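You operate a simulated robot arm through the tools that you are given. There is no shell and no other tool.

You are at the controls of a simulated two-armed robot. One attempt, no reset.

TASK
Sand the paint run off the panel and smooth it bright.
Fine: clamp it first, coarse block, then fine block, no hollow; both blocks back, clamp free at the end.
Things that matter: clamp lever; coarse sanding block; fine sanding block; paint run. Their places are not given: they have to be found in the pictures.

It is judged by the outcome, as a careful person would: the job done as asked, and still so three seconds after it is handed in. It fails if anything else is knocked over, pushed out of place, dropped, spilled or broken.

THE ROBOT
Two 7-joint arms with two-finger parallel grippers on one trunk that stands fixed in place. Base frame: the origin is at the foot of the trunk, x ahead of it, y to its left, z up; the work surface is at about z = 850. Units: mm, degrees, N and s.
The left shoulder is at [70, 177, 1195], the right one opposite. With the tool pointing down near the work surface each hand reaches from about 260 to 720 mm from the base axis, measured 20 degrees to its own side. Payload 3.43 kg a hand.
Tool frame (each hand has its own): the origin (TCP) lies between the finger pads and is the grasp point; the fingertips stand 30 mm ahead of it; z points along the fingers, y is the line along which they close. The gripper opens to 94 mm. The fingers are 28 mm wide and 10 mm thick; the gripper's body (50 by 96 mm) begins 55 mm behind the TCP.
Orientation is that of the tool frame in the base frame, as a unit quaternion [x, y, z, w]. With the fingers straight down and closing along the base's y, the tool's x points along the base's -x, its y along +y and its z along -z.

THE INTERFACE
- The arms move only by the tool send_rows. It takes "left_rows", "right_rows" or both (then of equal length, played together; a hand with none holds still); each is a list of rows, each an object (a shift or turn left out is 0, a gripper value left out holds the last) with "linear": the shift along the base's x, y, z in units of 300 mm (1.0 is 300 mm), a list of three; "angular": the turn, a rotation vector about the base's x, y, z in units of 60 degrees (1.0 is 60 degrees), a list of three; "hand": the finger opening in mm, from 0 to 94. In form: [{"linear": [dx, dy, dz], "angular": [wx, wy, wz], "hand": hand}, ...]. A call has 1 to 20 rows; each row is the pose to reach, as a shift and turn from the pose commanded when the call began. A call with a number of a shift or a turn outside -1 to 1 is refused whole. Each row takes 0.2 s and may step no farther than 50 mm and 8.6 degrees from the row before; otherwise, or with a gripper value out of range, the whole call is refused. Where a pose cannot be reached the arm comes as near as it can. A force on the tool above 50 N (or 10 N above the force at the start of the call, whichever is more), or a blocked arm, ends the call early, and 0.2 s more pass. Each finger travels about 153 mm/s and halts on what it meets, pressing with about 24 N; the grip force reading is that of the motor and also rises with nothing between the fingers. The clock runs only during rows and for 0.2 s after the last one: add rows that repeat a pose to give the fingers time. The reply holds the time, the measured pose of the TCP, the force on the tool along the base axes, the opening and the grip force, in the units named above and with some noise, with the torque about the TCP (base axes, N m) and any sound that the robot's microphone picked up, and new pictures: "show" is both (left out), scene, wrist or none (wrist: the cameras of the hands that moved).
- Cameras (640 x 400 px; columns grow to the right, rows downward): "scene" is now at [133.5, -6.6, 1503.4]; the picture's right is [-0.08, -1.00, -0.00], its down [-0.67, 0.05, -0.74] and it looks along [0.74, -0.06, -0.67] (base axes); focal length 376 px, centre (320, 200). "left" rides on the left gripper at [76, -14, -103] in its tool frame; the picture's right is [0.18, 0.98, 0.00], its down [-0.75, 0.14, -0.64] and it looks along [-0.63, 0.12, 0.77] (tool axes); focal length 243 px, centre (320, 200). "right" rides on the right gripper at [76, 14, -103] in its tool frame; the picture's right is [-0.18, 0.98, 0.00], its down [-0.75, -0.14, -0.64] and it looks along [-0.63, -0.12, 0.77] (tool axes); focal length 243 px, centre (320, 200).
- move_column(by): slides the trunk up (or, below 0, down) by that many mm; the arms and the scene camera ride with it, the base frame stays. It gives what a move gives, with no picture.
- turn_head(pan, tilt): turns the head with the scene camera to pan (to the left, within 86 degrees either way) and tilt (down, from -29 to 69), counted from straight ahead of the robot. It gives what a move gives, and a new picture of the scene camera.
- pixel_to_xyz(camera, pixels): there is no depth. For up to 12 entries [column, row, z] of the newest picture of that camera ("zoom" is the newest enlarged one), the place [x, y] in the base frame at which the ray of that pixel passes the height z, good to about 3 mm. No time passes.
- zoom(camera, box): a new picture of the part [left, top, right, bottom] of that camera's present view, enlarged. No time passes.
- hand_in(): hands the job in; it is judged then, once.

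Open the grippers and draw the arms clear of the work before you hand the job in, unless the task says otherwise.

The tools are called as name(argument=value, ...) on one line, values as JSON. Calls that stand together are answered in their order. send_rows: Moves the arms, as the interface text tells. Its arguments: {"type":"object","properties":{"left_rows":{"type":"array"},"right_rows":{"type":"array"},"show":{"type":"string","enum":["both","scene","wrist","none"]}},"required":[]} The other tools are called the same way: move_column (by) moves the trunk up or down; turn_head (pan, tilt) turns the head that bears the scene camera; pixel_to_xyz (camera, pixels) gives the place at which the rays of pixels pass given heights; zoom (camera, box) takes an enlarged picture of a part of a camera's view; hand_in () hands the job in.

At the start:

```text
time: 0.0
left_tool_pos: [494.0, 137.3, 1168.4]
left_tool_rot: [0.0, 1.0, 0.0, 0.0]
left_wrist_force: [0.0, 0.2, -1.0]
left_moment: [-0.03, -0.01, 0.06]
left_finger_gap: 94.0
left_finger_force: 0.1
right_tool_pos: [487.9, -306.0, 1184.3]
right_tool_rot: [0.0, 1.0, -0.001, 0.001]
right_wrist_force: [-1.1, 0.9, 0.3]
right_moment: [-0.01, -0.01, 0.02]
right_finger_gap: 94.1
right_finger_force: 0.0
trunk travel left (down, up): [-775.0, 65.0]
head pan, tilt (commanded): [-4.5, 42.1]
```

scene: 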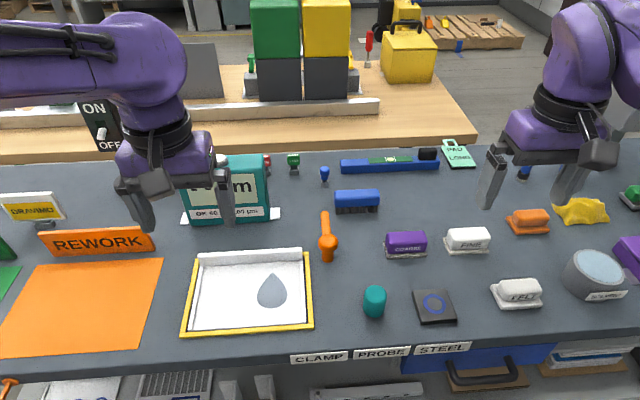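
right: 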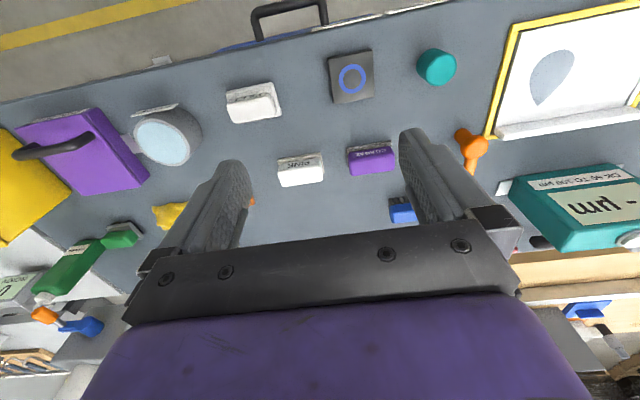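
left: 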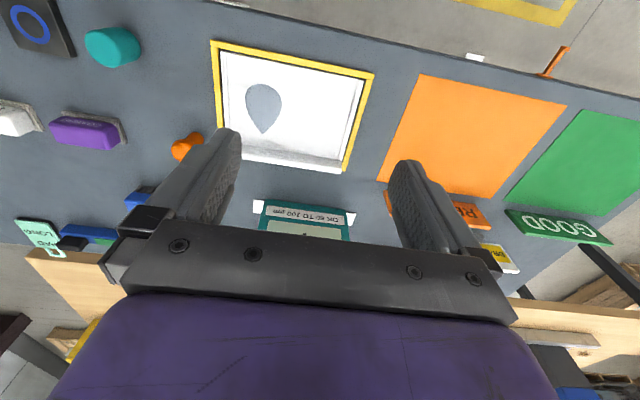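

The scene shows the panel (white, yellow-framed) near (250,292) with a drop-shaped paint run at (272,290), an orange lever at (327,238), purple block (405,243) labelled COARSE, white block (467,240) labelled FINE. I zoom in to read details.

zoom(camera="scene", box=[160, 140, 400, 340])

zoom(camera="scene", box=[360, 200, 560, 330])

zoom(camera="scene", box=[280, 330, 640, 400])

zoom(camera="scene", box=[0, 180, 200, 380])

```text
2.00 times, centred on (280, 240) of scene
```

zoom: 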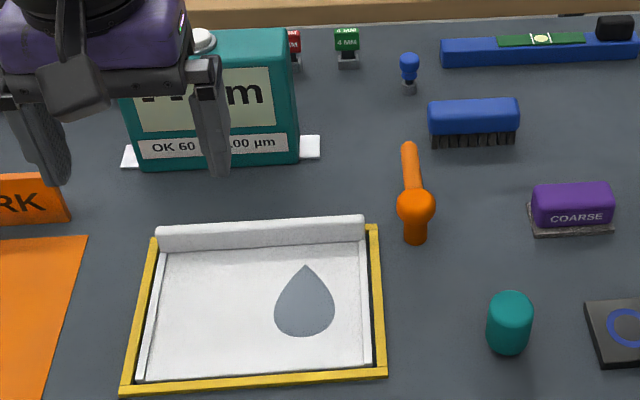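

```text
3.08 times, centred on (460, 265) of scene
```

zoom: 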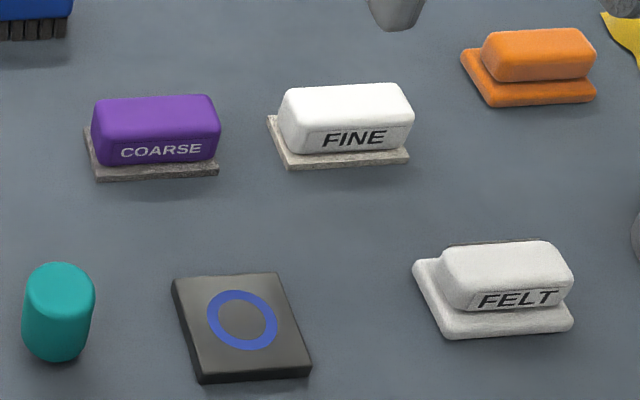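

```text
1.78 times, centred on (460, 365) of scene
```

zoom: 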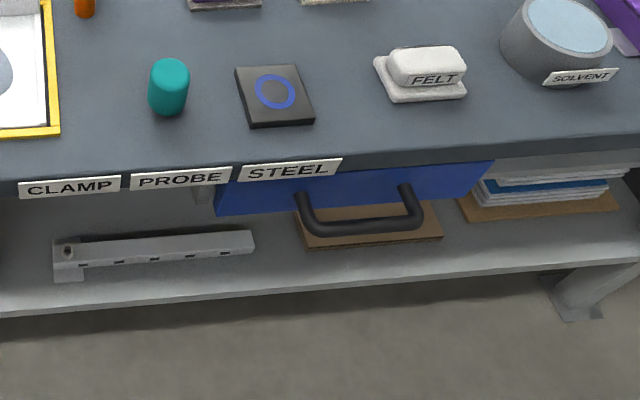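

```text
2.00 times, centred on (100, 280) of scene
```

zoom: 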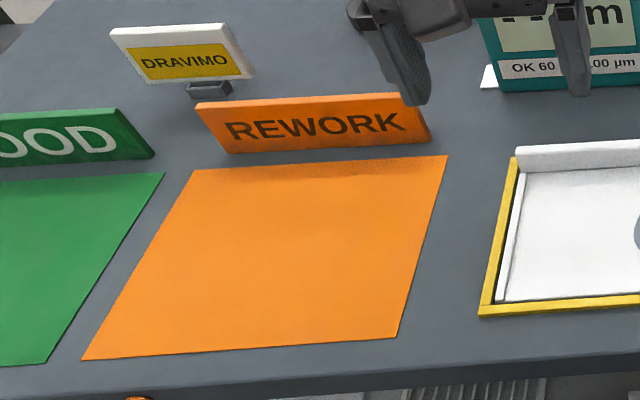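

The labels CLAMP/PROBE/STEEL sit on the table's front edge; orange lever at (327,238) is the likely clamp. I look closer at it and at the other orange item at (5,385) from the wrist cameras.

zoom(camera="scene", box=[290, 190, 370, 280])

zoom(camera="left", box=[200, 20, 400, 200])

zoom(camera="left", box=[440, 0, 640, 120])

turn_head(pan=20, tilt=55)

```text
4.44 times, centred on (330, 235) of scene
```

zoom: 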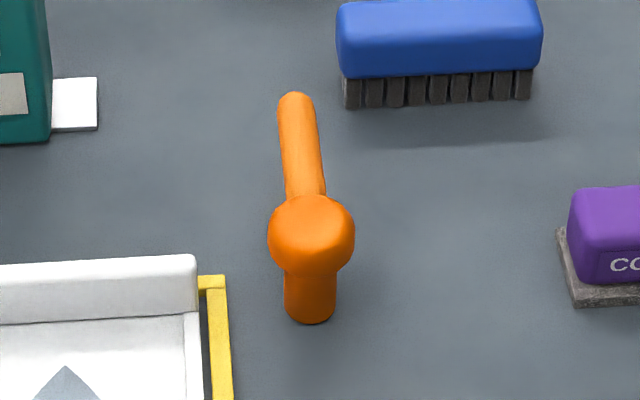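

```text
2.22 times, centred on (300, 110) of left
```

zoom: 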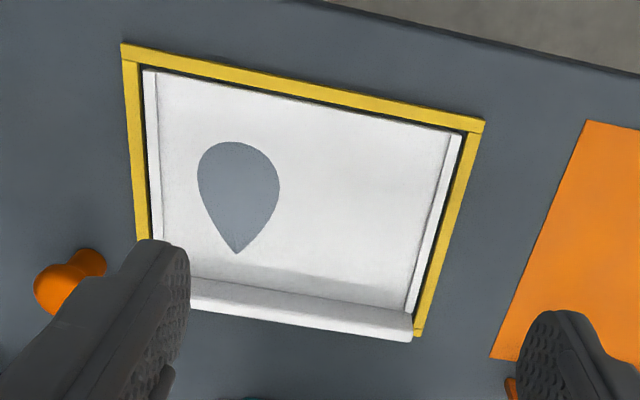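

```text
3.20 times, centred on (540, 60) of left
```

zoom: 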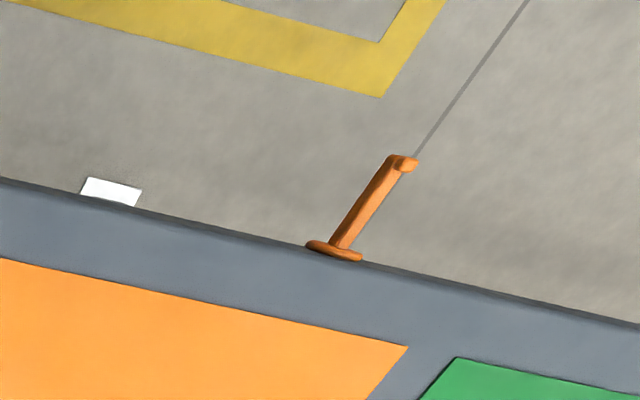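

```text
time: 0.9
left_tool_pos: [493.0, 137.6, 1169.5]
left_tool_rot: [-0.001, 1.0, 0.001, 0.001]
left_wrist_force: [-0.2, -0.9, 0.5]
left_moment: [-0.01, 0.03, 0.0]
left_finger_gap: 93.8
left_finger_force: 0.1
right_tool_pos: [487.0, -305.2, 1184.0]
right_tool_rot: [0.0, 1.0, -0.001, 0.0]
right_wrist_force: [0.0, 0.0, 0.1]
right_moment: [-0.01, 0.03, 0.01]
right_finger_gap: 94.2
right_finger_force: 0.0
trunk travel left (down, up): [-775.0, 65.0]
head pan, tilt (commanded): [20.0, 55.0]
```

scene: 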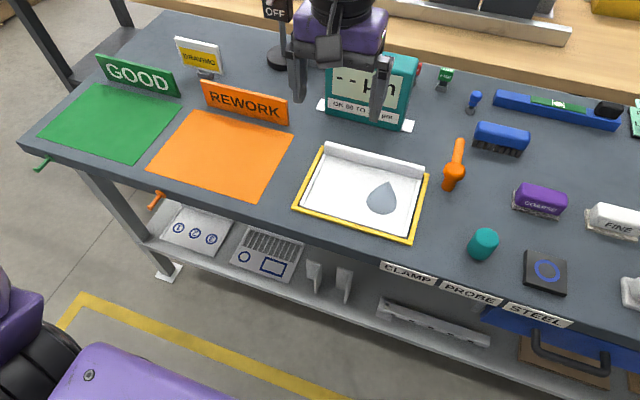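

New view shows the panel at (365,190), lever pivot at (452,180) with arm pointing back to (460,145). I zoom in to see the panel holder, lever and gauge.

zoom(camera="scene", box=[280, 130, 480, 255])

zoom(camera="scene", box=[280, 40, 440, 140])

zoom(camera="scene", box=[360, 220, 600, 370])

turn_head(pan=-25, tilt=45)

```text
3.20 times, centred on (380, 192) of scene
```

zoom: 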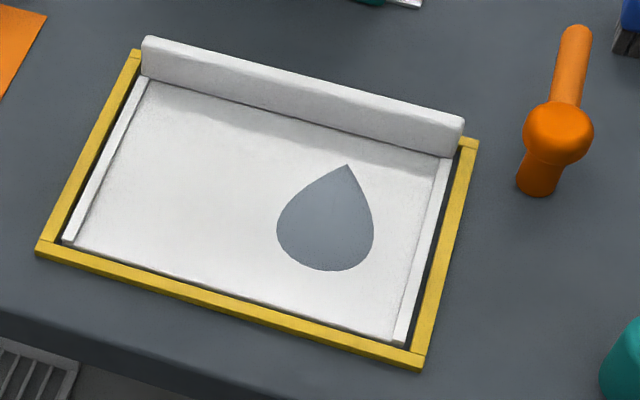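

```text
4.00 times, centred on (360, 90) of scene
```

zoom: 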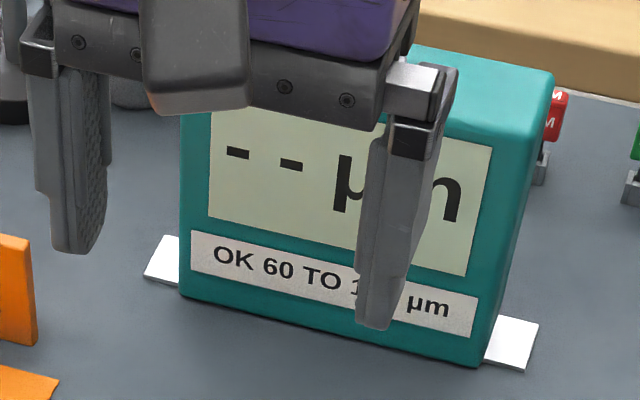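

```text
2.67 times, centred on (480, 295) of scene
```

zoom: 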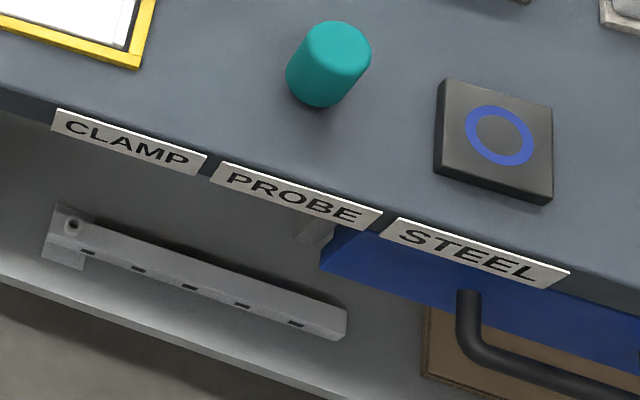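

```text
time: 2.0
left_tool_pos: [493.5, 137.8, 1170.7]
left_tool_rot: [-0.001, 1.0, 0.0, 0.001]
left_wrist_force: [0.8, -0.3, 0.5]
left_moment: [-0.05, 0.0, 0.01]
left_finger_gap: 93.9
left_finger_force: 0.1
right_tool_pos: [487.1, -306.6, 1183.8]
right_tool_rot: [0.0, 1.0, 0.0, 0.0]
right_wrist_force: [0.0, 0.0, 0.5]
right_moment: [0.0, -0.01, 0.01]
right_finger_gap: 94.1
right_finger_force: 0.0
trunk travel left (down, up): [-775.0, 65.0]
head pan, tilt (commanded): [-25.0, 45.0]
```

scene: 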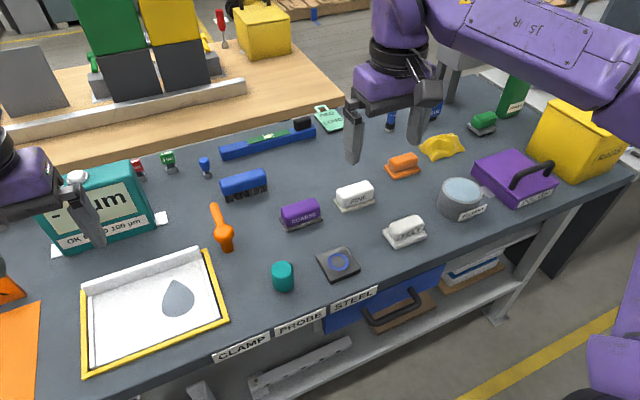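

I set the head to a steeper view centred on the panel, lever and blocks for measurements.

turn_head(pan=-8, tilt=52)

```text
time: 2.8
left_tool_pos: [493.6, 138.5, 1169.8]
left_tool_rot: [-0.001, 1.0, 0.0, 0.0]
left_wrist_force: [0.7, 0.3, 1.3]
left_moment: [0.0, -0.02, 0.02]
left_finger_gap: 93.8
left_finger_force: 0.2
right_tool_pos: [487.4, -306.5, 1185.1]
right_tool_rot: [0.0, 1.0, 0.0, 0.0]
right_wrist_force: [0.4, -0.5, -0.7]
right_moment: [-0.01, 0.02, 0.03]
right_finger_gap: 93.9
right_finger_force: 0.1
trunk travel left (down, up): [-775.0, 65.0]
head pan, tilt (commanded): [-8.0, 52.0]
```

scene: 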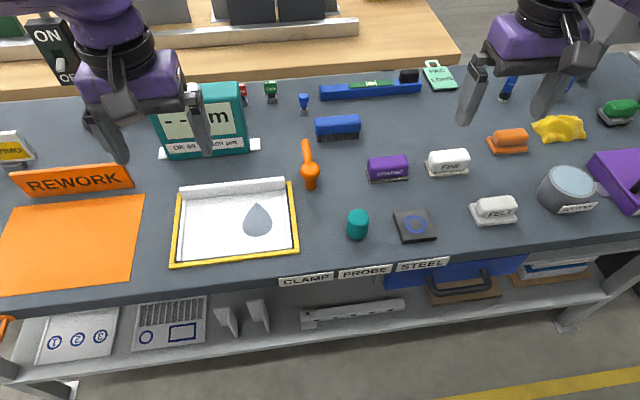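

The panel frame spans (172..298, 178..265); lever base ~(311,187). I measure key pixels at estimated heights.

pixel_to_xyz(camera="scene", pixels=[[169, 265, 852], [300, 249, 852], [290, 180, 852], [179, 192, 852], [257, 204, 855], [257, 237, 855], [242, 222, 855], [272, 222, 855], [311, 187, 850], [310, 168, 900], [306, 142, 900], [358, 236, 850]])

pixel_to_xyz(camera="scene", pixels=[[369, 182, 850], [410, 178, 850], [367, 166, 850], [388, 166, 880], [428, 176, 850], [470, 173, 850], [447, 160, 880], [148, 262, 852], [280, 188, 855], [188, 198, 855], [285, 245, 855], [182, 258, 855]])

zoom(camera="scene", box=[160, 120, 340, 280])

zoom(camera="scene", box=[340, 120, 500, 220])

```text
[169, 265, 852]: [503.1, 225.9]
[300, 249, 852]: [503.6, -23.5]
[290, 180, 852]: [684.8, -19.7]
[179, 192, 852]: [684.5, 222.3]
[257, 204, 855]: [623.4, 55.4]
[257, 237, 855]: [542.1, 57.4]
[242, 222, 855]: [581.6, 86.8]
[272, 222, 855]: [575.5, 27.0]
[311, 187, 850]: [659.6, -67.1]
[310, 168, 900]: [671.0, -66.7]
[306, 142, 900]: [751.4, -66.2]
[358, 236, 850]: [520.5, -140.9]
```

```text
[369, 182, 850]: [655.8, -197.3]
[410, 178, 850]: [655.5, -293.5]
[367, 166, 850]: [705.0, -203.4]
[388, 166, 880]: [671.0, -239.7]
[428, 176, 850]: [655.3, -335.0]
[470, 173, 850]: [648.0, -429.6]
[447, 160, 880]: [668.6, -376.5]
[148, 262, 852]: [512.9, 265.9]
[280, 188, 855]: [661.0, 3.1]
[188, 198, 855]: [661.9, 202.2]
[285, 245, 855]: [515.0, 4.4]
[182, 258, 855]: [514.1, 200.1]
```

```text
2.50 times, centred on (250, 200) of scene
```

zoom: 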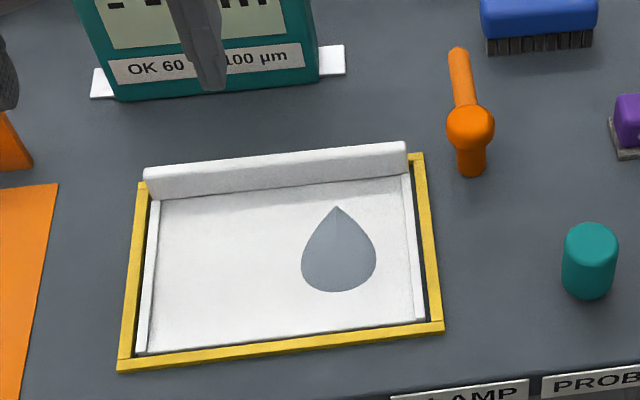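

```text
4.00 times, centred on (420, 170) of scene
```

zoom: 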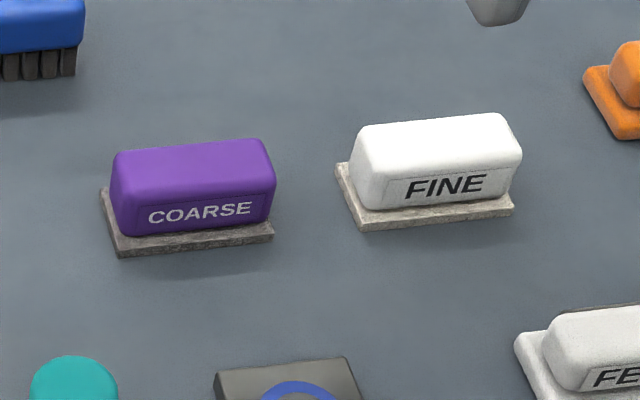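

Frame ≈ x 503–685, y −23–225; drop centred ≈ (580,57); lever hub ≈ (660,−67); coarse ≈ (675,−242), fine ≈ (670,−380). I move the left arm aside to the left and bring the right hand closer to view the lever and blocks.

send_rows(left_rows=[{"linear": [-0.03, 0.15, 0]}, {"linear": [-0.06, 0.3, 0]}, {"linear": [-0.1, 0.45, 0]}, {"linear": [-0.13, 0.58, 0]}, {"linear": [-0.15, 0.7, 0]}], right_rows=[{"linear": [0, 0.12, -0.06]}, {"linear": [0, 0.25, -0.12]}, {"linear": [0.0, 0.38, -0.18]}, {"linear": [0, 0.5, -0.24]}, {"linear": [0, 0.6, -0.3]}], show="both")

```text
time: 4.0
left_tool_pos: [449.3, 351.5, 1169.0]
left_tool_rot: [-0.001, 1.0, -0.001, -0.001]
left_wrist_force: [0.3, 0.3, -0.3]
left_moment: [-0.02, 0.01, 0.02]
left_finger_gap: 93.8
left_finger_force: 0.1
right_tool_pos: [486.1, -121.9, 1097.3]
right_tool_rot: [0.0, 1.0, -0.001, 0.0]
right_wrist_force: [-0.5, 0.3, 0.0]
right_moment: [-0.02, 0.0, 0.01]
right_finger_gap: 94.0
right_finger_force: 0.0
trunk travel left (down, up): [-775.0, 65.0]
head pan, tilt (commanded): [-8.0, 52.0]
```

scene: 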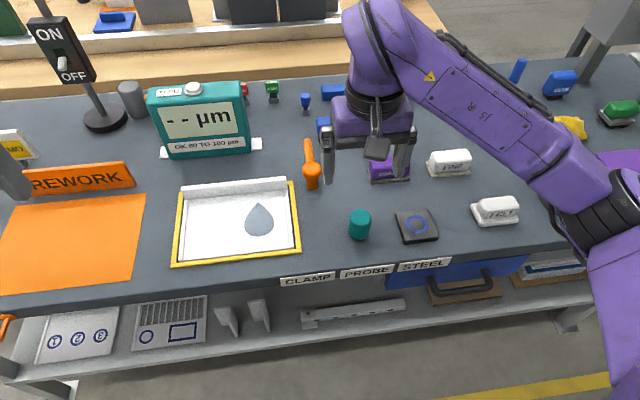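
right: 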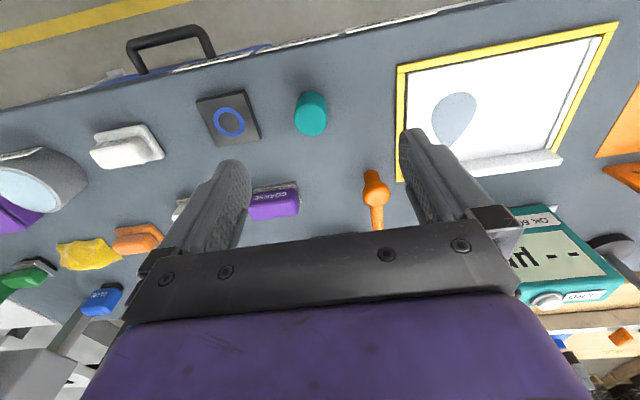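
left: 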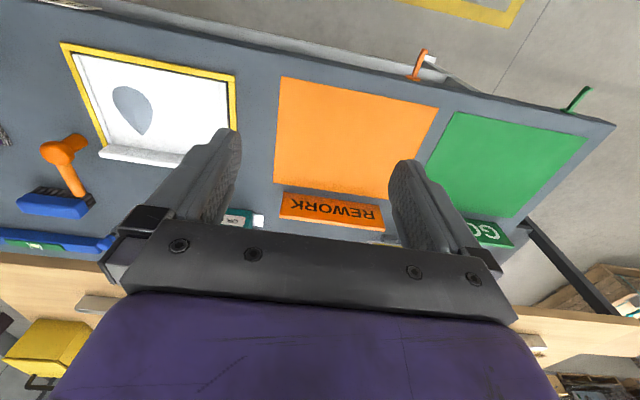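

Right camera shows the lever at (375,195) and coarse block at (275,203). I zoom in and triangulate the lever's heights.

zoom(camera="right", box=[330, 140, 430, 240])

zoom(camera="left", box=[10, 30, 250, 220])

zoom(camera="scene", box=[280, 120, 340, 200])

pixel_to_xyz(camera="left", pixels=[[65, 153, 890], [65, 153, 910], [78, 193, 890], [78, 193, 920], [72, 135, 850], [85, 137, 850]])

pixel_to_xyz(camera="scene", pixels=[[311, 169, 890], [311, 169, 910], [307, 143, 890], [307, 143, 920], [312, 188, 850]])

```text
4.00 times, centred on (380, 190) of right
```

zoom: 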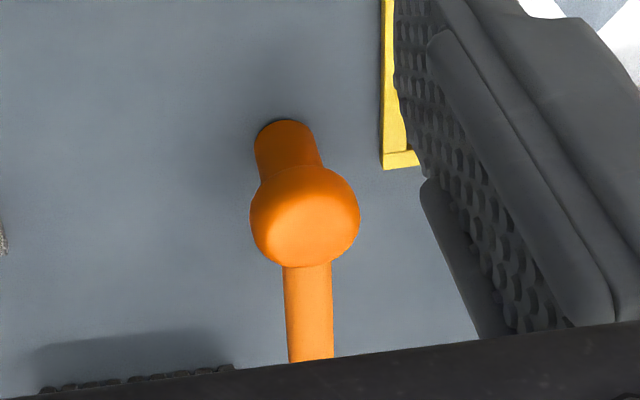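

```text
2.11 times, centred on (130, 125) of left
```

zoom: 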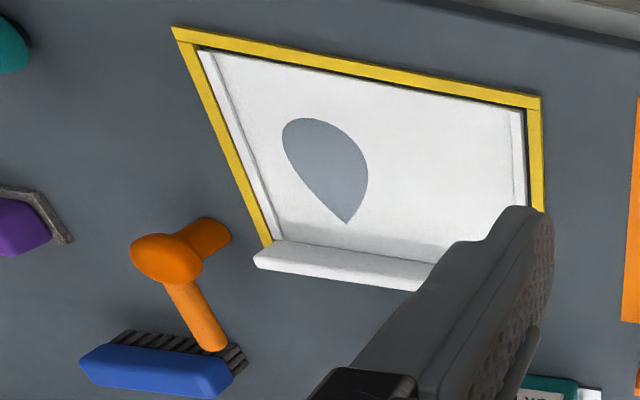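

```text
5.00 times, centred on (310, 160) of scene
```

zoom: 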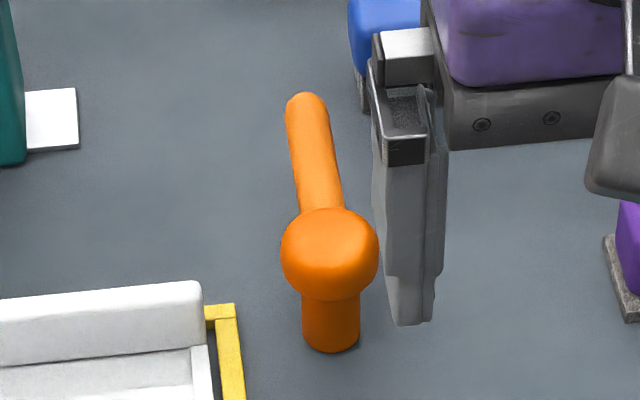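

```text
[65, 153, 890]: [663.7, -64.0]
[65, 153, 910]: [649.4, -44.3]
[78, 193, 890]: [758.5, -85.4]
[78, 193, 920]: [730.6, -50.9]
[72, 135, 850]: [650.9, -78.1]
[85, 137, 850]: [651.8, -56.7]
```

```text
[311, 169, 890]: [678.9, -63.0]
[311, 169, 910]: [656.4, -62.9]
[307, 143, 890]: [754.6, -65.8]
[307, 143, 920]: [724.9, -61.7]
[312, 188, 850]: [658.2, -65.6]
```

Triangulation puts the lever hub near (668,−65,895) and its tip near (740,−65,908), arm pointing away. I bring the right hand above the lever to test reach (tool straight down, TCP at z≈1000).

send_rows(right_rows=[{"linear": [0.12, 0.03, -0.05], "hand": 50}, {"linear": [0.25, 0.06, -0.1]}, {"linear": [0.38, 0.1, -0.16]}, {"linear": [0.5, 0.14, -0.22]}, {"linear": [0.62, 0.17, -0.27]}, {"linear": [0.72, 0.185, -0.32]}, {"linear": [0.72, 0.185, -0.32]}], show="both")

```text
time: 5.6
left_tool_pos: [450.1, 347.2, 1170.0]
left_tool_rot: [0.0, 1.0, 0.0, 0.0]
left_wrist_force: [0.4, 0.4, 0.8]
left_moment: [-0.03, 0.01, 0.01]
left_finger_gap: 94.1
left_finger_force: 0.0
right_tool_pos: [673.7, -77.3, 1001.6]
right_tool_rot: [0.0, 1.0, 0.001, 0.0]
right_wrist_force: [0.0, -0.2, -0.1]
right_moment: [-0.03, 0.02, 0.01]
right_finger_gap: 50.0
right_finger_force: 0.1
right hand out of reach, approached as far as the arm can: row 6, 7
trunk travel left (down, up): [-775.0, 65.0]
head pan, tilt (commanded): [-8.0, 52.0]
```

scene: 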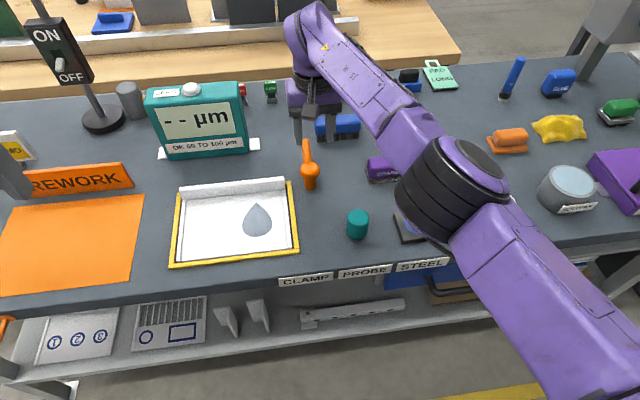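
right: 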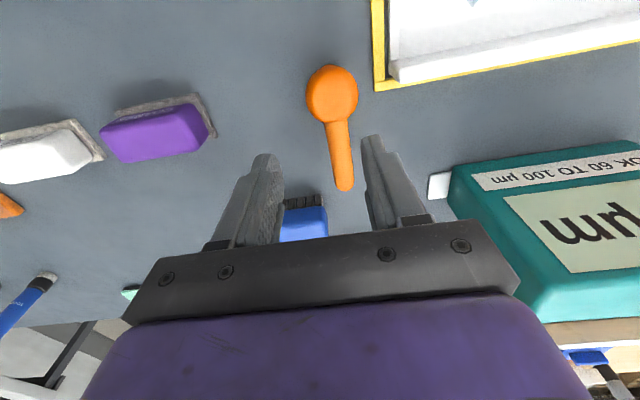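

The straight-down reach limit is about x=674 here; the lever arm's mid (≈715) needs a forward tilt. I tilt the right tool 25° forward in place and see where it settles.

send_rows(right_rows=[{"angular": [0, -0.14, 0]}, {"angular": [0, -0.28, 0]}, {"angular": [0, -0.42, 0]}, {"angular": [0, -0.42, 0]}], show="both")

```text
time: 6.6
left_tool_pos: [449.9, 347.9, 1169.2]
left_tool_rot: [0.0, 1.0, 0.0, 0.0]
left_wrist_force: [0.6, -0.3, 0.8]
left_moment: [0.01, 0.01, 0.04]
left_finger_gap: 94.1
left_finger_force: 0.1
right_tool_pos: [675.2, -77.7, 1000.8]
right_tool_rot: [0.0, 0.976, 0.0, 0.219]
right_wrist_force: [0.7, -0.3, 0.5]
right_moment: [0.01, 0.0, -0.01]
right_finger_gap: 49.9
right_finger_force: 0.0
trunk travel left (down, up): [-775.0, 65.0]
head pan, tilt (commanded): [-8.0, 52.0]
```

scene: 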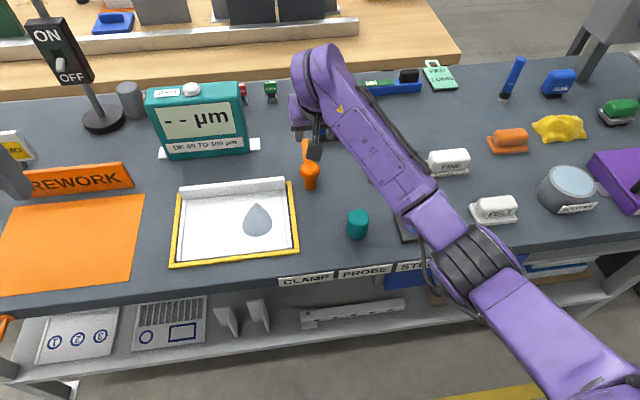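
right: 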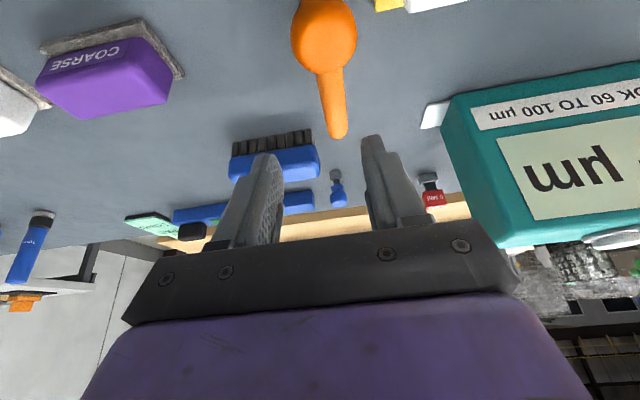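

Tilt works; the commanded pose is clipped to where it settled. I localise the lever in the right camera: tip ~(338,135), hub ~(323,35).

pixel_to_xyz(camera="right", pixels=[[338, 130, 905], [338, 130, 915], [323, 35, 895], [323, 35, 905], [330, 85, 900], [338, 132, 908]])

zoom(camera="right", box=[20, 0, 200, 140])

pixel_to_xyz(camera="scene", pixels=[[304, 142, 905], [304, 142, 915], [310, 166, 895]])

```text
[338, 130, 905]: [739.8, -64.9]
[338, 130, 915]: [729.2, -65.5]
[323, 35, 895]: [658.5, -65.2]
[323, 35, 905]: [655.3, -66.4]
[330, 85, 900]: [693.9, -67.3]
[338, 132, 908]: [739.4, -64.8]
```

```text
2.86 times, centred on (110, 70) of right
```

zoom: 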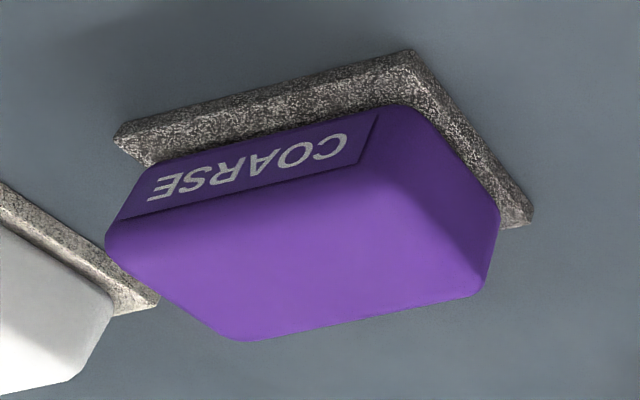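

```text
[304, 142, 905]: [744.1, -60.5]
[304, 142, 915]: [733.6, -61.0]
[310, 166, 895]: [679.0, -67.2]
```

Lever tip ≈ (740,−63,907), hub ≈ (666,−65,895). I check the brush's location (pixels ~(232–320,128–180)) before lowering around the lever.

pixel_to_xyz(camera="right", pixels=[[232, 152, 850], [312, 143, 850], [320, 175, 890], [240, 178, 890], [318, 148, 890], [422, 127, 850]])

pixel_to_xyz(camera="scene", pixels=[[262, 150, 850], [245, 85, 1000], [152, 95, 1000], [160, 158, 850]])

zoom(camera="right", box=[200, 100, 460, 260])

```text
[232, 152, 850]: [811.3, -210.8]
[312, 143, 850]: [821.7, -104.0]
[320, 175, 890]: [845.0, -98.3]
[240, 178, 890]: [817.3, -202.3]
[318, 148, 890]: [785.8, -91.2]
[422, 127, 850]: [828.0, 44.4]
```

```text
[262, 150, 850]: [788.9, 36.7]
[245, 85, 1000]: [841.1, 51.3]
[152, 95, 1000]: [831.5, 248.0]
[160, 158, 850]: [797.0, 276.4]
```

```text
2.46 times, centred on (330, 180) of right
```

zoom: 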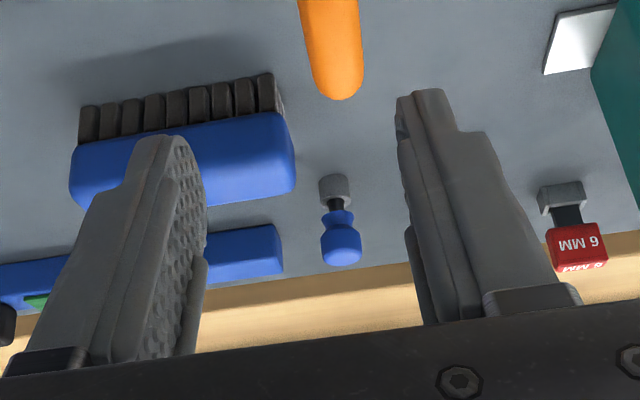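

The brush starts at x≈785, clear of the fingers. I position the tilted hand over the lever arm and lower it to straddle the arm at z≈904.

send_rows(right_rows=[{"linear": [0.08, 0.023, -0.07]}, {"linear": [0.153, 0.046, -0.14]}, {"linear": [0.153, 0.046, -0.23]}, {"linear": [0.153, 0.046, -0.32]}, {"linear": [0.153, 0.046, -0.32]}], show="both")

```text
time: 7.8
left_tool_pos: [449.4, 347.5, 1169.5]
left_tool_rot: [-0.001, 1.0, 0.0, 0.001]
left_wrist_force: [-0.8, 0.5, 0.4]
left_moment: [0.0, -0.02, 0.04]
left_finger_gap: 94.2
left_finger_force: 0.1
right_tool_pos: [705.0, -107.0, 937.0]
right_tool_rot: [-0.023, 0.978, -0.002, 0.206]
right_wrist_force: [-0.9, -6.3, 10.1]
right_moment: [-0.01, -0.1, -0.03]
right_finger_gap: 47.0
right_finger_force: 0.0
right hand out of reach, approached as far as the arm can: row 1, 2, 3, 4, 5
trunk travel left (down, up): [-775.0, 65.0]
head pan, tilt (commanded): [-8.0, 52.0]
```

scene: 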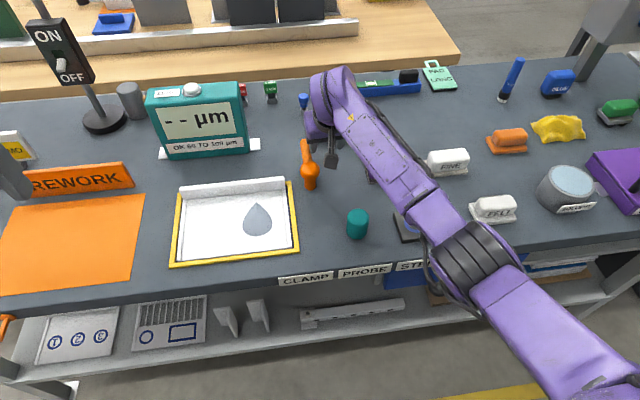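
right: 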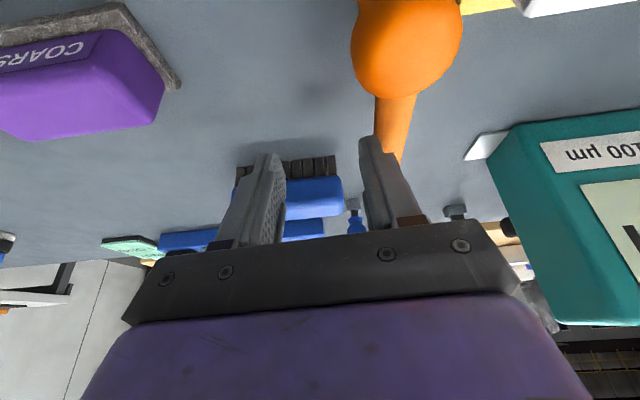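

The hand stopped short at (705,−107,937) with a light contact (10 N up) on the lever – out of reach. I back straight up before testing with a lowered trunk.

send_rows(right_rows=[{"linear": [0, -0.03, 0.08]}, {"linear": [-0.05, -0.03, 0.2]}, {"linear": [-0.1, -0.03, 0.3]}, {"linear": [-0.1, -0.03, 0.3]}], show="both")

```text
time: 8.8
left_tool_pos: [450.8, 349.6, 1170.3]
left_tool_rot: [-0.001, 1.0, -0.001, 0.0]
left_wrist_force: [0.0, -0.3, 0.3]
left_moment: [-0.02, -0.01, -0.04]
left_finger_gap: 93.9
left_finger_force: 0.0
right_tool_pos: [675.7, -114.1, 1026.4]
right_tool_rot: [-0.023, 0.979, -0.003, 0.204]
right_wrist_force: [-0.4, 1.1, 0.8]
right_moment: [0.06, -0.04, 0.0]
right_finger_gap: 50.1
right_finger_force: 0.0
trunk travel left (down, up): [-775.0, 65.0]
head pan, tilt (commanded): [-8.0, 52.0]
```

scene: 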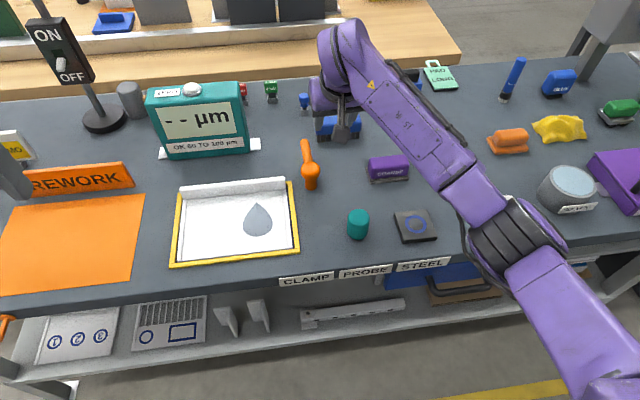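
right: 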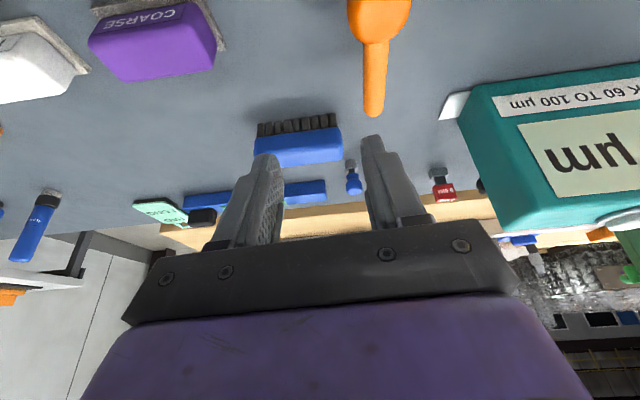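

The lever is unmoved and free of contact. I probe reach in free air: yaw the tilted hand +16° (so it points along the arm's direction) and shift toward (715,−64) at z≈1000.

send_rows(right_rows=[{"angular": [0, 0, 0.13]}, {"linear": [0.0, 0.08, -0.03], "angular": [0, 0, 0.26]}, {"linear": [0.05, 0.16, -0.06], "angular": [0, 0, 0.26]}, {"linear": [0.13, 0.16, -0.06], "angular": [0, 0, 0.26]}, {"linear": [0.13, 0.16, -0.06], "angular": [0, 0, 0.26]}], show="none")

```text
time: 10.0
left_tool_pos: [449.5, 348.1, 1170.6]
left_tool_rot: [-0.001, 1.0, -0.001, 0.0]
left_wrist_force: [-0.8, -0.7, 0.4]
left_moment: [0.0, 0.01, -0.02]
left_finger_gap: 93.9
left_finger_force: 0.0
right_tool_pos: [716.9, -62.7, 1007.7]
right_tool_rot: [-0.157, 0.966, 0.025, 0.203]
right_wrist_force: [-0.9, -0.1, 0.8]
right_moment: [-0.02, -0.04, 0.02]
right_finger_gap: 49.8
right_finger_force: 0.0
trunk travel left (down, up): [-775.0, 65.0]
head pan, tilt (commanded): [-8.0, 52.0]
```

With the +18° yaw the hand reaches (717,−63,1008). I descend straight with the fingers straddling the lever, stopping at z≈935 first.

send_rows(right_rows=[{"linear": [-0.01, -0.004, -0.12]}, {"linear": [-0.01, -0.004, -0.24]}, {"linear": [-0.01, -0.004, -0.24]}], show="both")

```text
time: 10.8
left_tool_pos: [449.8, 349.0, 1169.2]
left_tool_rot: [-0.001, 1.0, 0.0, 0.0]
left_wrist_force: [0.2, 0.2, 0.6]
left_moment: [-0.02, 0.01, 0.01]
left_finger_gap: 93.7
left_finger_force: 0.0
right_tool_pos: [712.9, -63.5, 935.0]
right_tool_rot: [-0.158, 0.966, 0.025, 0.204]
right_wrist_force: [0.0, -0.4, -0.2]
right_moment: [0.06, 0.03, -0.03]
right_finger_gap: 49.9
right_finger_force: 0.1
trunk travel left (down, up): [-775.0, 65.0]
head pan, tilt (commanded): [-8.0, 52.0]
```

scene: 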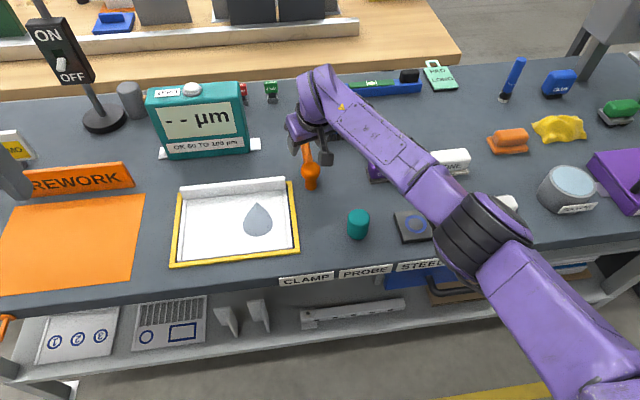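
right: 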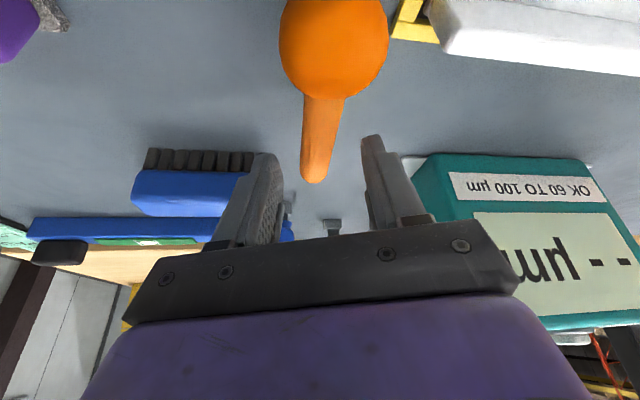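

The lever tip (313,180) lies between the fingertips (262,155) and (372,140). I lower 30 mm more to straddle it.

send_rows(right_rows=[{"linear": [0, 0, -0.05]}, {"linear": [0, 0, -0.1]}, {"linear": [0, 0, -0.1]}], show="wrist")

```text
time: 11.6
left_tool_pos: [449.6, 349.2, 1170.2]
left_tool_rot: [-0.001, 1.0, -0.001, 0.0]
left_wrist_force: [0.2, -0.2, -0.4]
left_moment: [-0.02, 0.04, 0.01]
left_finger_gap: 94.2
left_finger_force: 0.1
right_tool_pos: [713.1, -64.2, 906.9]
right_tool_rot: [-0.156, 0.966, 0.025, 0.203]
right_wrist_force: [-0.1, -0.6, -0.6]
right_moment: [0.03, 0.01, -0.03]
right_finger_gap: 50.0
right_finger_force: 0.1
trunk travel left (down, up): [-775.0, 65.0]
head pan, tilt (commanded): [-8.0, 52.0]
```

right: 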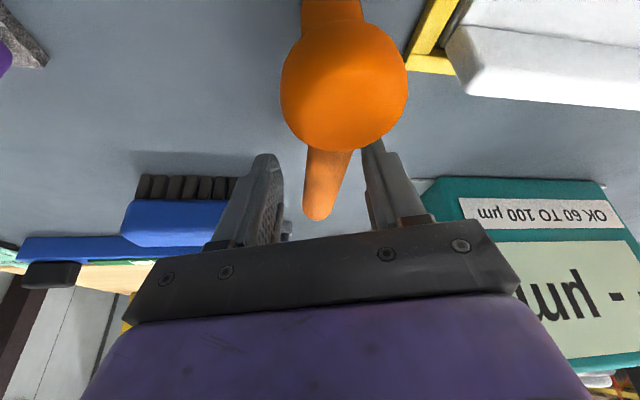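

Lever arm sits between the fingers. I nudge 22 mm to −y gently to feel whether the lever yields that way.

send_rows(right_rows=[{"linear": [0, -0.02, 0]}, {"linear": [0, -0.04, 0]}, {"linear": [0, -0.06, 0]}, {"linear": [0, -0.075, 0]}], show="wrist")

```text
time: 12.6
left_tool_pos: [451.7, 353.8, 1167.4]
left_tool_rot: [-0.001, 1.0, -0.002, -0.001]
left_wrist_force: [0.9, 0.0, -0.1]
left_moment: [-0.01, -0.03, 0.0]
left_finger_gap: 94.0
left_finger_force: 0.0
right_tool_pos: [714.0, -80.5, 910.5]
right_tool_rot: [-0.158, 0.966, 0.025, 0.203]
right_wrist_force: [10.3, 29.4, 2.3]
right_moment: [0.22, 0.04, -0.83]
right_finger_gap: 64.0
right_finger_force: 12.8
trunk travel left (down, up): [-775.0, 65.0]
head pan, tilt (commanded): [-8.0, 52.0]
```

right: 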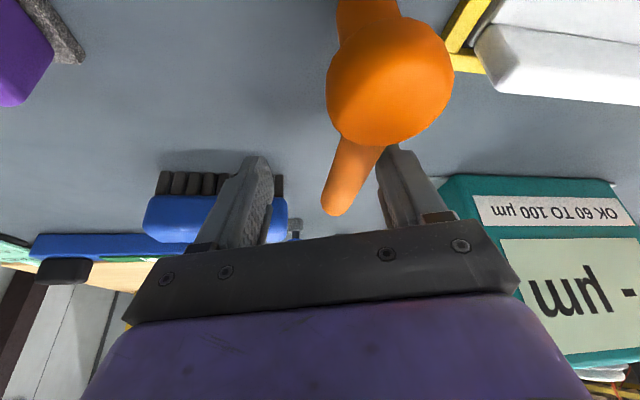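

−y is resisted (29 N, finger pushed open to 64 mm), so it isn't that way. I return to centre and nudge toward +y instead.

send_rows(right_rows=[{"linear": [0, 0.04, 0], "hand": 50}, {"linear": [0, 0.075, 0]}, {"linear": [0, 0.11, 0]}, {"linear": [0, 0.13, 0]}, {"linear": [0, 0.145, 0]}], show="wrist")

```text
time: 13.8
left_tool_pos: [451.3, 348.1, 1169.7]
left_tool_rot: [0.001, 1.0, 0.0, 0.0]
left_wrist_force: [-0.7, 0.3, 0.5]
left_moment: [0.01, 0.03, -0.02]
left_finger_gap: 94.3
left_finger_force: 0.0
right_tool_pos: [713.1, -41.8, 908.9]
right_tool_rot: [-0.156, 0.966, 0.025, 0.202]
right_wrist_force: [0.4, -1.6, -1.9]
right_moment: [-0.02, 0.05, -0.06]
right_finger_gap: 51.5
right_finger_force: 1.1
trunk travel left (down, up): [-775.0, 65.0]
head pan, tilt (commanded): [-8.0, 52.0]
```

right: 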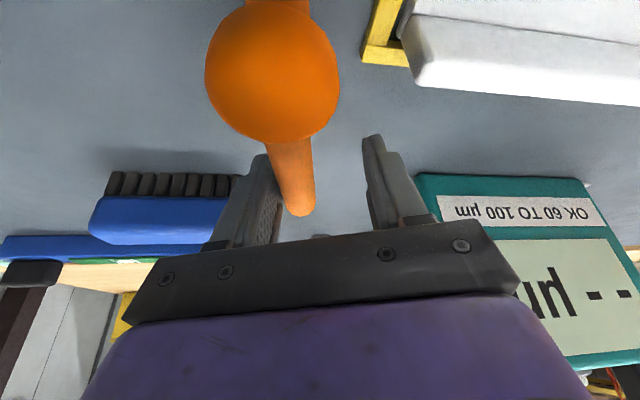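

Toward +y there's only ~2 N of resistance, so the lever yields this way. I continue along its arc around the hub (667,−65) and look.

send_rows(right_rows=[{"linear": [0, 0.025, 0]}, {"linear": [-0.005, 0.05, 0]}, {"linear": [-0.015, 0.075, 0]}, {"linear": [-0.025, 0.1, 0]}], show="both")

```text
time: 14.8
left_tool_pos: [450.1, 347.9, 1168.7]
left_tool_rot: [-0.001, 1.0, -0.001, 0.0]
left_wrist_force: [0.7, -0.2, 0.4]
left_moment: [0.0, -0.01, -0.03]
left_finger_gap: 93.9
left_finger_force: 0.1
right_tool_pos: [705.6, -12.2, 909.7]
right_tool_rot: [-0.157, 0.967, 0.026, 0.202]
right_wrist_force: [1.8, -2.3, 0.3]
right_moment: [0.01, -0.04, 0.02]
right_finger_gap: 51.7
right_finger_force: 2.0
trunk travel left (down, up): [-775.0, 65.0]
head pan, tilt (commanded): [-8.0, 52.0]
```

scene: 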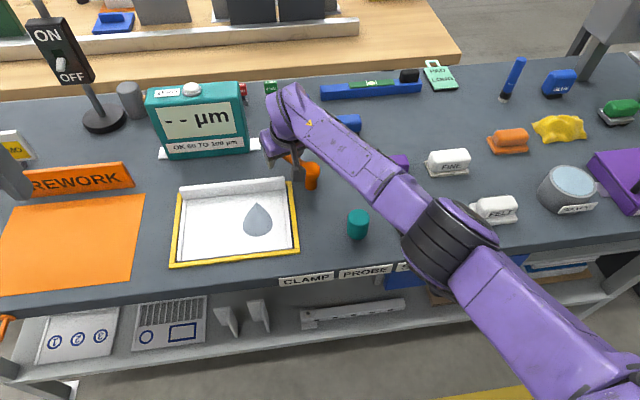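
right: 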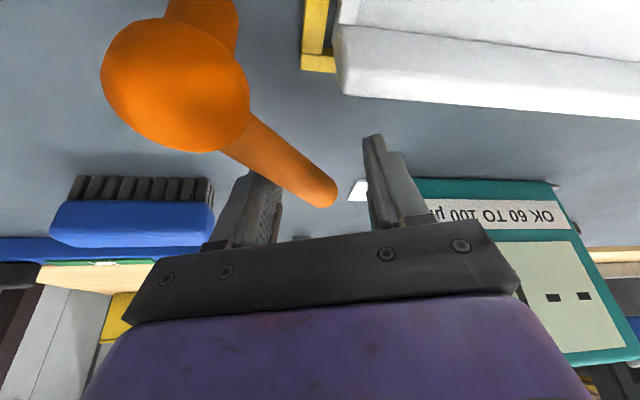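

The lever is now turned ~40° with ~3 N. Before going further I check the height of the panel's back bar, near which the fingers will pass.

zoom(camera="right", box=[280, 0, 480, 130])

zoom(camera="scene", box=[230, 130, 330, 220])

pixel_to_xyz(camera="right", pixels=[[334, 25, 870], [334, 25, 880], [343, 93, 855], [343, 93, 870], [343, 93, 880], [640, 120, 870]])

pixel_to_xyz(camera="scene", pixels=[[285, 177, 870], [285, 177, 880], [285, 177, 860], [285, 190, 870], [285, 190, 855]])

```text
3.08 times, centred on (380, 65) of right
```

zoom: 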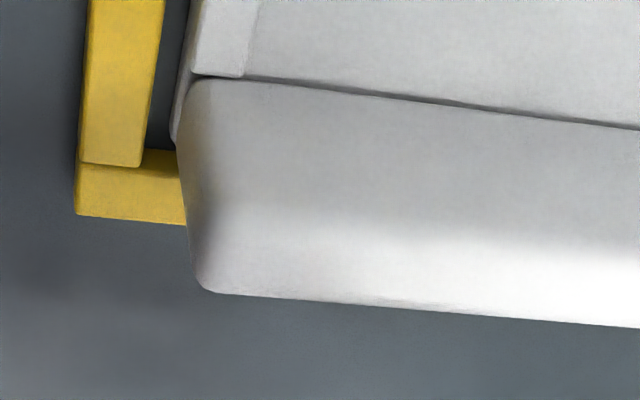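

```text
4.44 times, centred on (280, 175) of scene
```

zoom: 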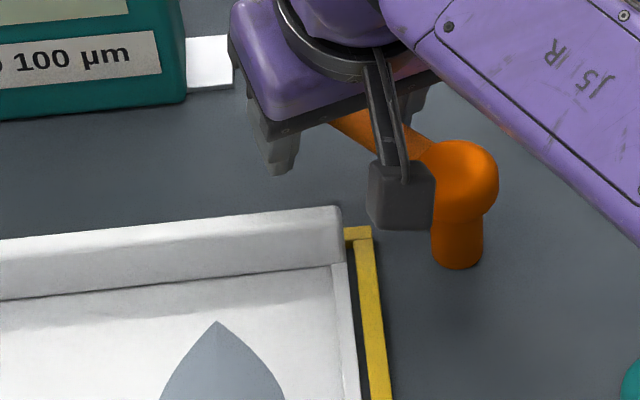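

```text
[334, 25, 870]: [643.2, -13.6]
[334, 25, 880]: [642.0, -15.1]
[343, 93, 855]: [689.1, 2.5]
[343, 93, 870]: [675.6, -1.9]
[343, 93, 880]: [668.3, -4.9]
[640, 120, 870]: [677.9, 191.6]
```

```text
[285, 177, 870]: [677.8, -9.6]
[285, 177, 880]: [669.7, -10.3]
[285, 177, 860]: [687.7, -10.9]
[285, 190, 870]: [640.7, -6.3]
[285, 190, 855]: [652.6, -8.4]
```

Bar top is ~875 mm around x 650–678, y>−10, so the straddling left finger could hit it near the end of the swing. I lift clear, close the fingers into a poker and will re-approach on the lever's −y/+x side.

send_rows(right_rows=[{"linear": [0, 0, 0.1]}, {"linear": [0, 0, 0.2]}, {"linear": [0.03, -0.1, 0.22], "hand": 0}, {"linear": [0.055, -0.15, 0.22], "hand": 0}, {"linear": [0.055, -0.15, 0.22], "hand": 0}, {"linear": [0.055, -0.15, 0.22], "hand": 0}], show="both")

```text
time: 16.2
left_tool_pos: [451.6, 349.3, 1169.8]
left_tool_rot: [0.0, 1.0, 0.0, 0.0]
left_wrist_force: [0.4, -0.1, 0.9]
left_moment: [-0.02, -0.02, 0.0]
left_finger_gap: 93.9
left_finger_force: 0.0
right_tool_pos: [723.3, -57.7, 976.8]
right_tool_rot: [-0.156, 0.966, 0.025, 0.203]
right_wrist_force: [0.2, 0.1, 0.5]
right_moment: [-0.01, 0.01, -0.02]
right_finger_gap: 0.0
right_finger_force: 23.9
trunk travel left (down, up): [-775.0, 65.0]
head pan, tilt (commanded): [-8.0, 52.0]
```

scene: 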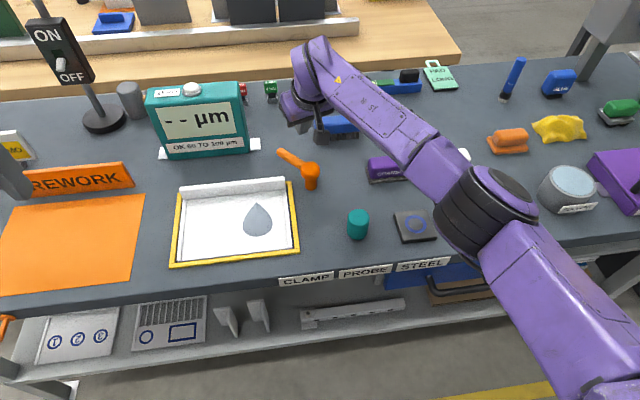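
right: 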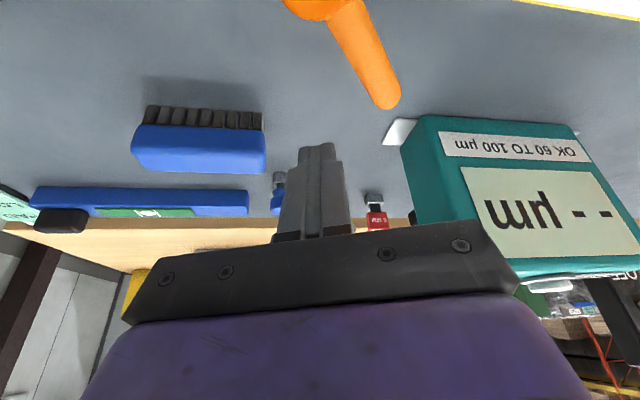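

The lever holds its new angle (tip at scene (280,151)). I measure the tip and lower the closed fingers beside it.

pixel_to_xyz(camera="scene", pixels=[[281, 152, 907], [311, 169, 897]])

pixel_to_xyz(camera="right", pixels=[[387, 104, 907], [356, 55, 902]])

send_rows(right_rows=[{"linear": [0, 0, -0.11]}, {"linear": [0, 0, -0.21]}, {"linear": [0, 0, -0.21]}], show="wrist")

```text
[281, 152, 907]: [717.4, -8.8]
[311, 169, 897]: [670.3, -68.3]
```

```text
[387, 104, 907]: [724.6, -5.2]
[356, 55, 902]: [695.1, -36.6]
```

```text
time: 17.0
left_tool_pos: [450.4, 348.2, 1169.0]
left_tool_rot: [0.0, 1.0, 0.0, -0.001]
left_wrist_force: [-0.1, 0.3, 1.1]
left_moment: [-0.02, -0.01, 0.03]
left_finger_gap: 93.9
left_finger_force: 0.1
right_tool_pos: [720.7, -60.6, 913.1]
right_tool_rot: [-0.157, 0.966, 0.025, 0.202]
right_wrist_force: [-0.3, 0.0, 0.4]
right_moment: [0.0, 0.02, -0.01]
right_finger_gap: 0.0
right_finger_force: 23.9
trunk travel left (down, up): [-775.0, 65.0]
head pan, tilt (commanded): [-8.0, 52.0]
```

right: 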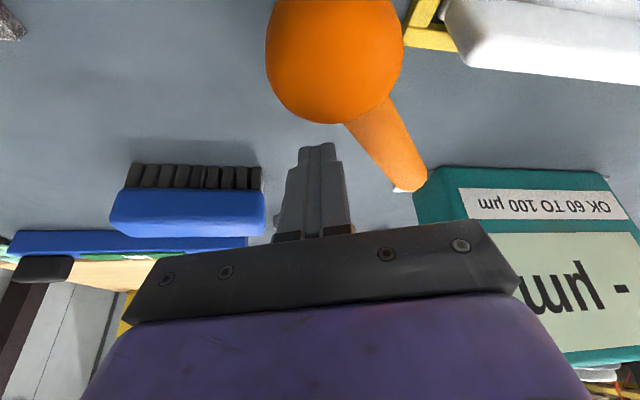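

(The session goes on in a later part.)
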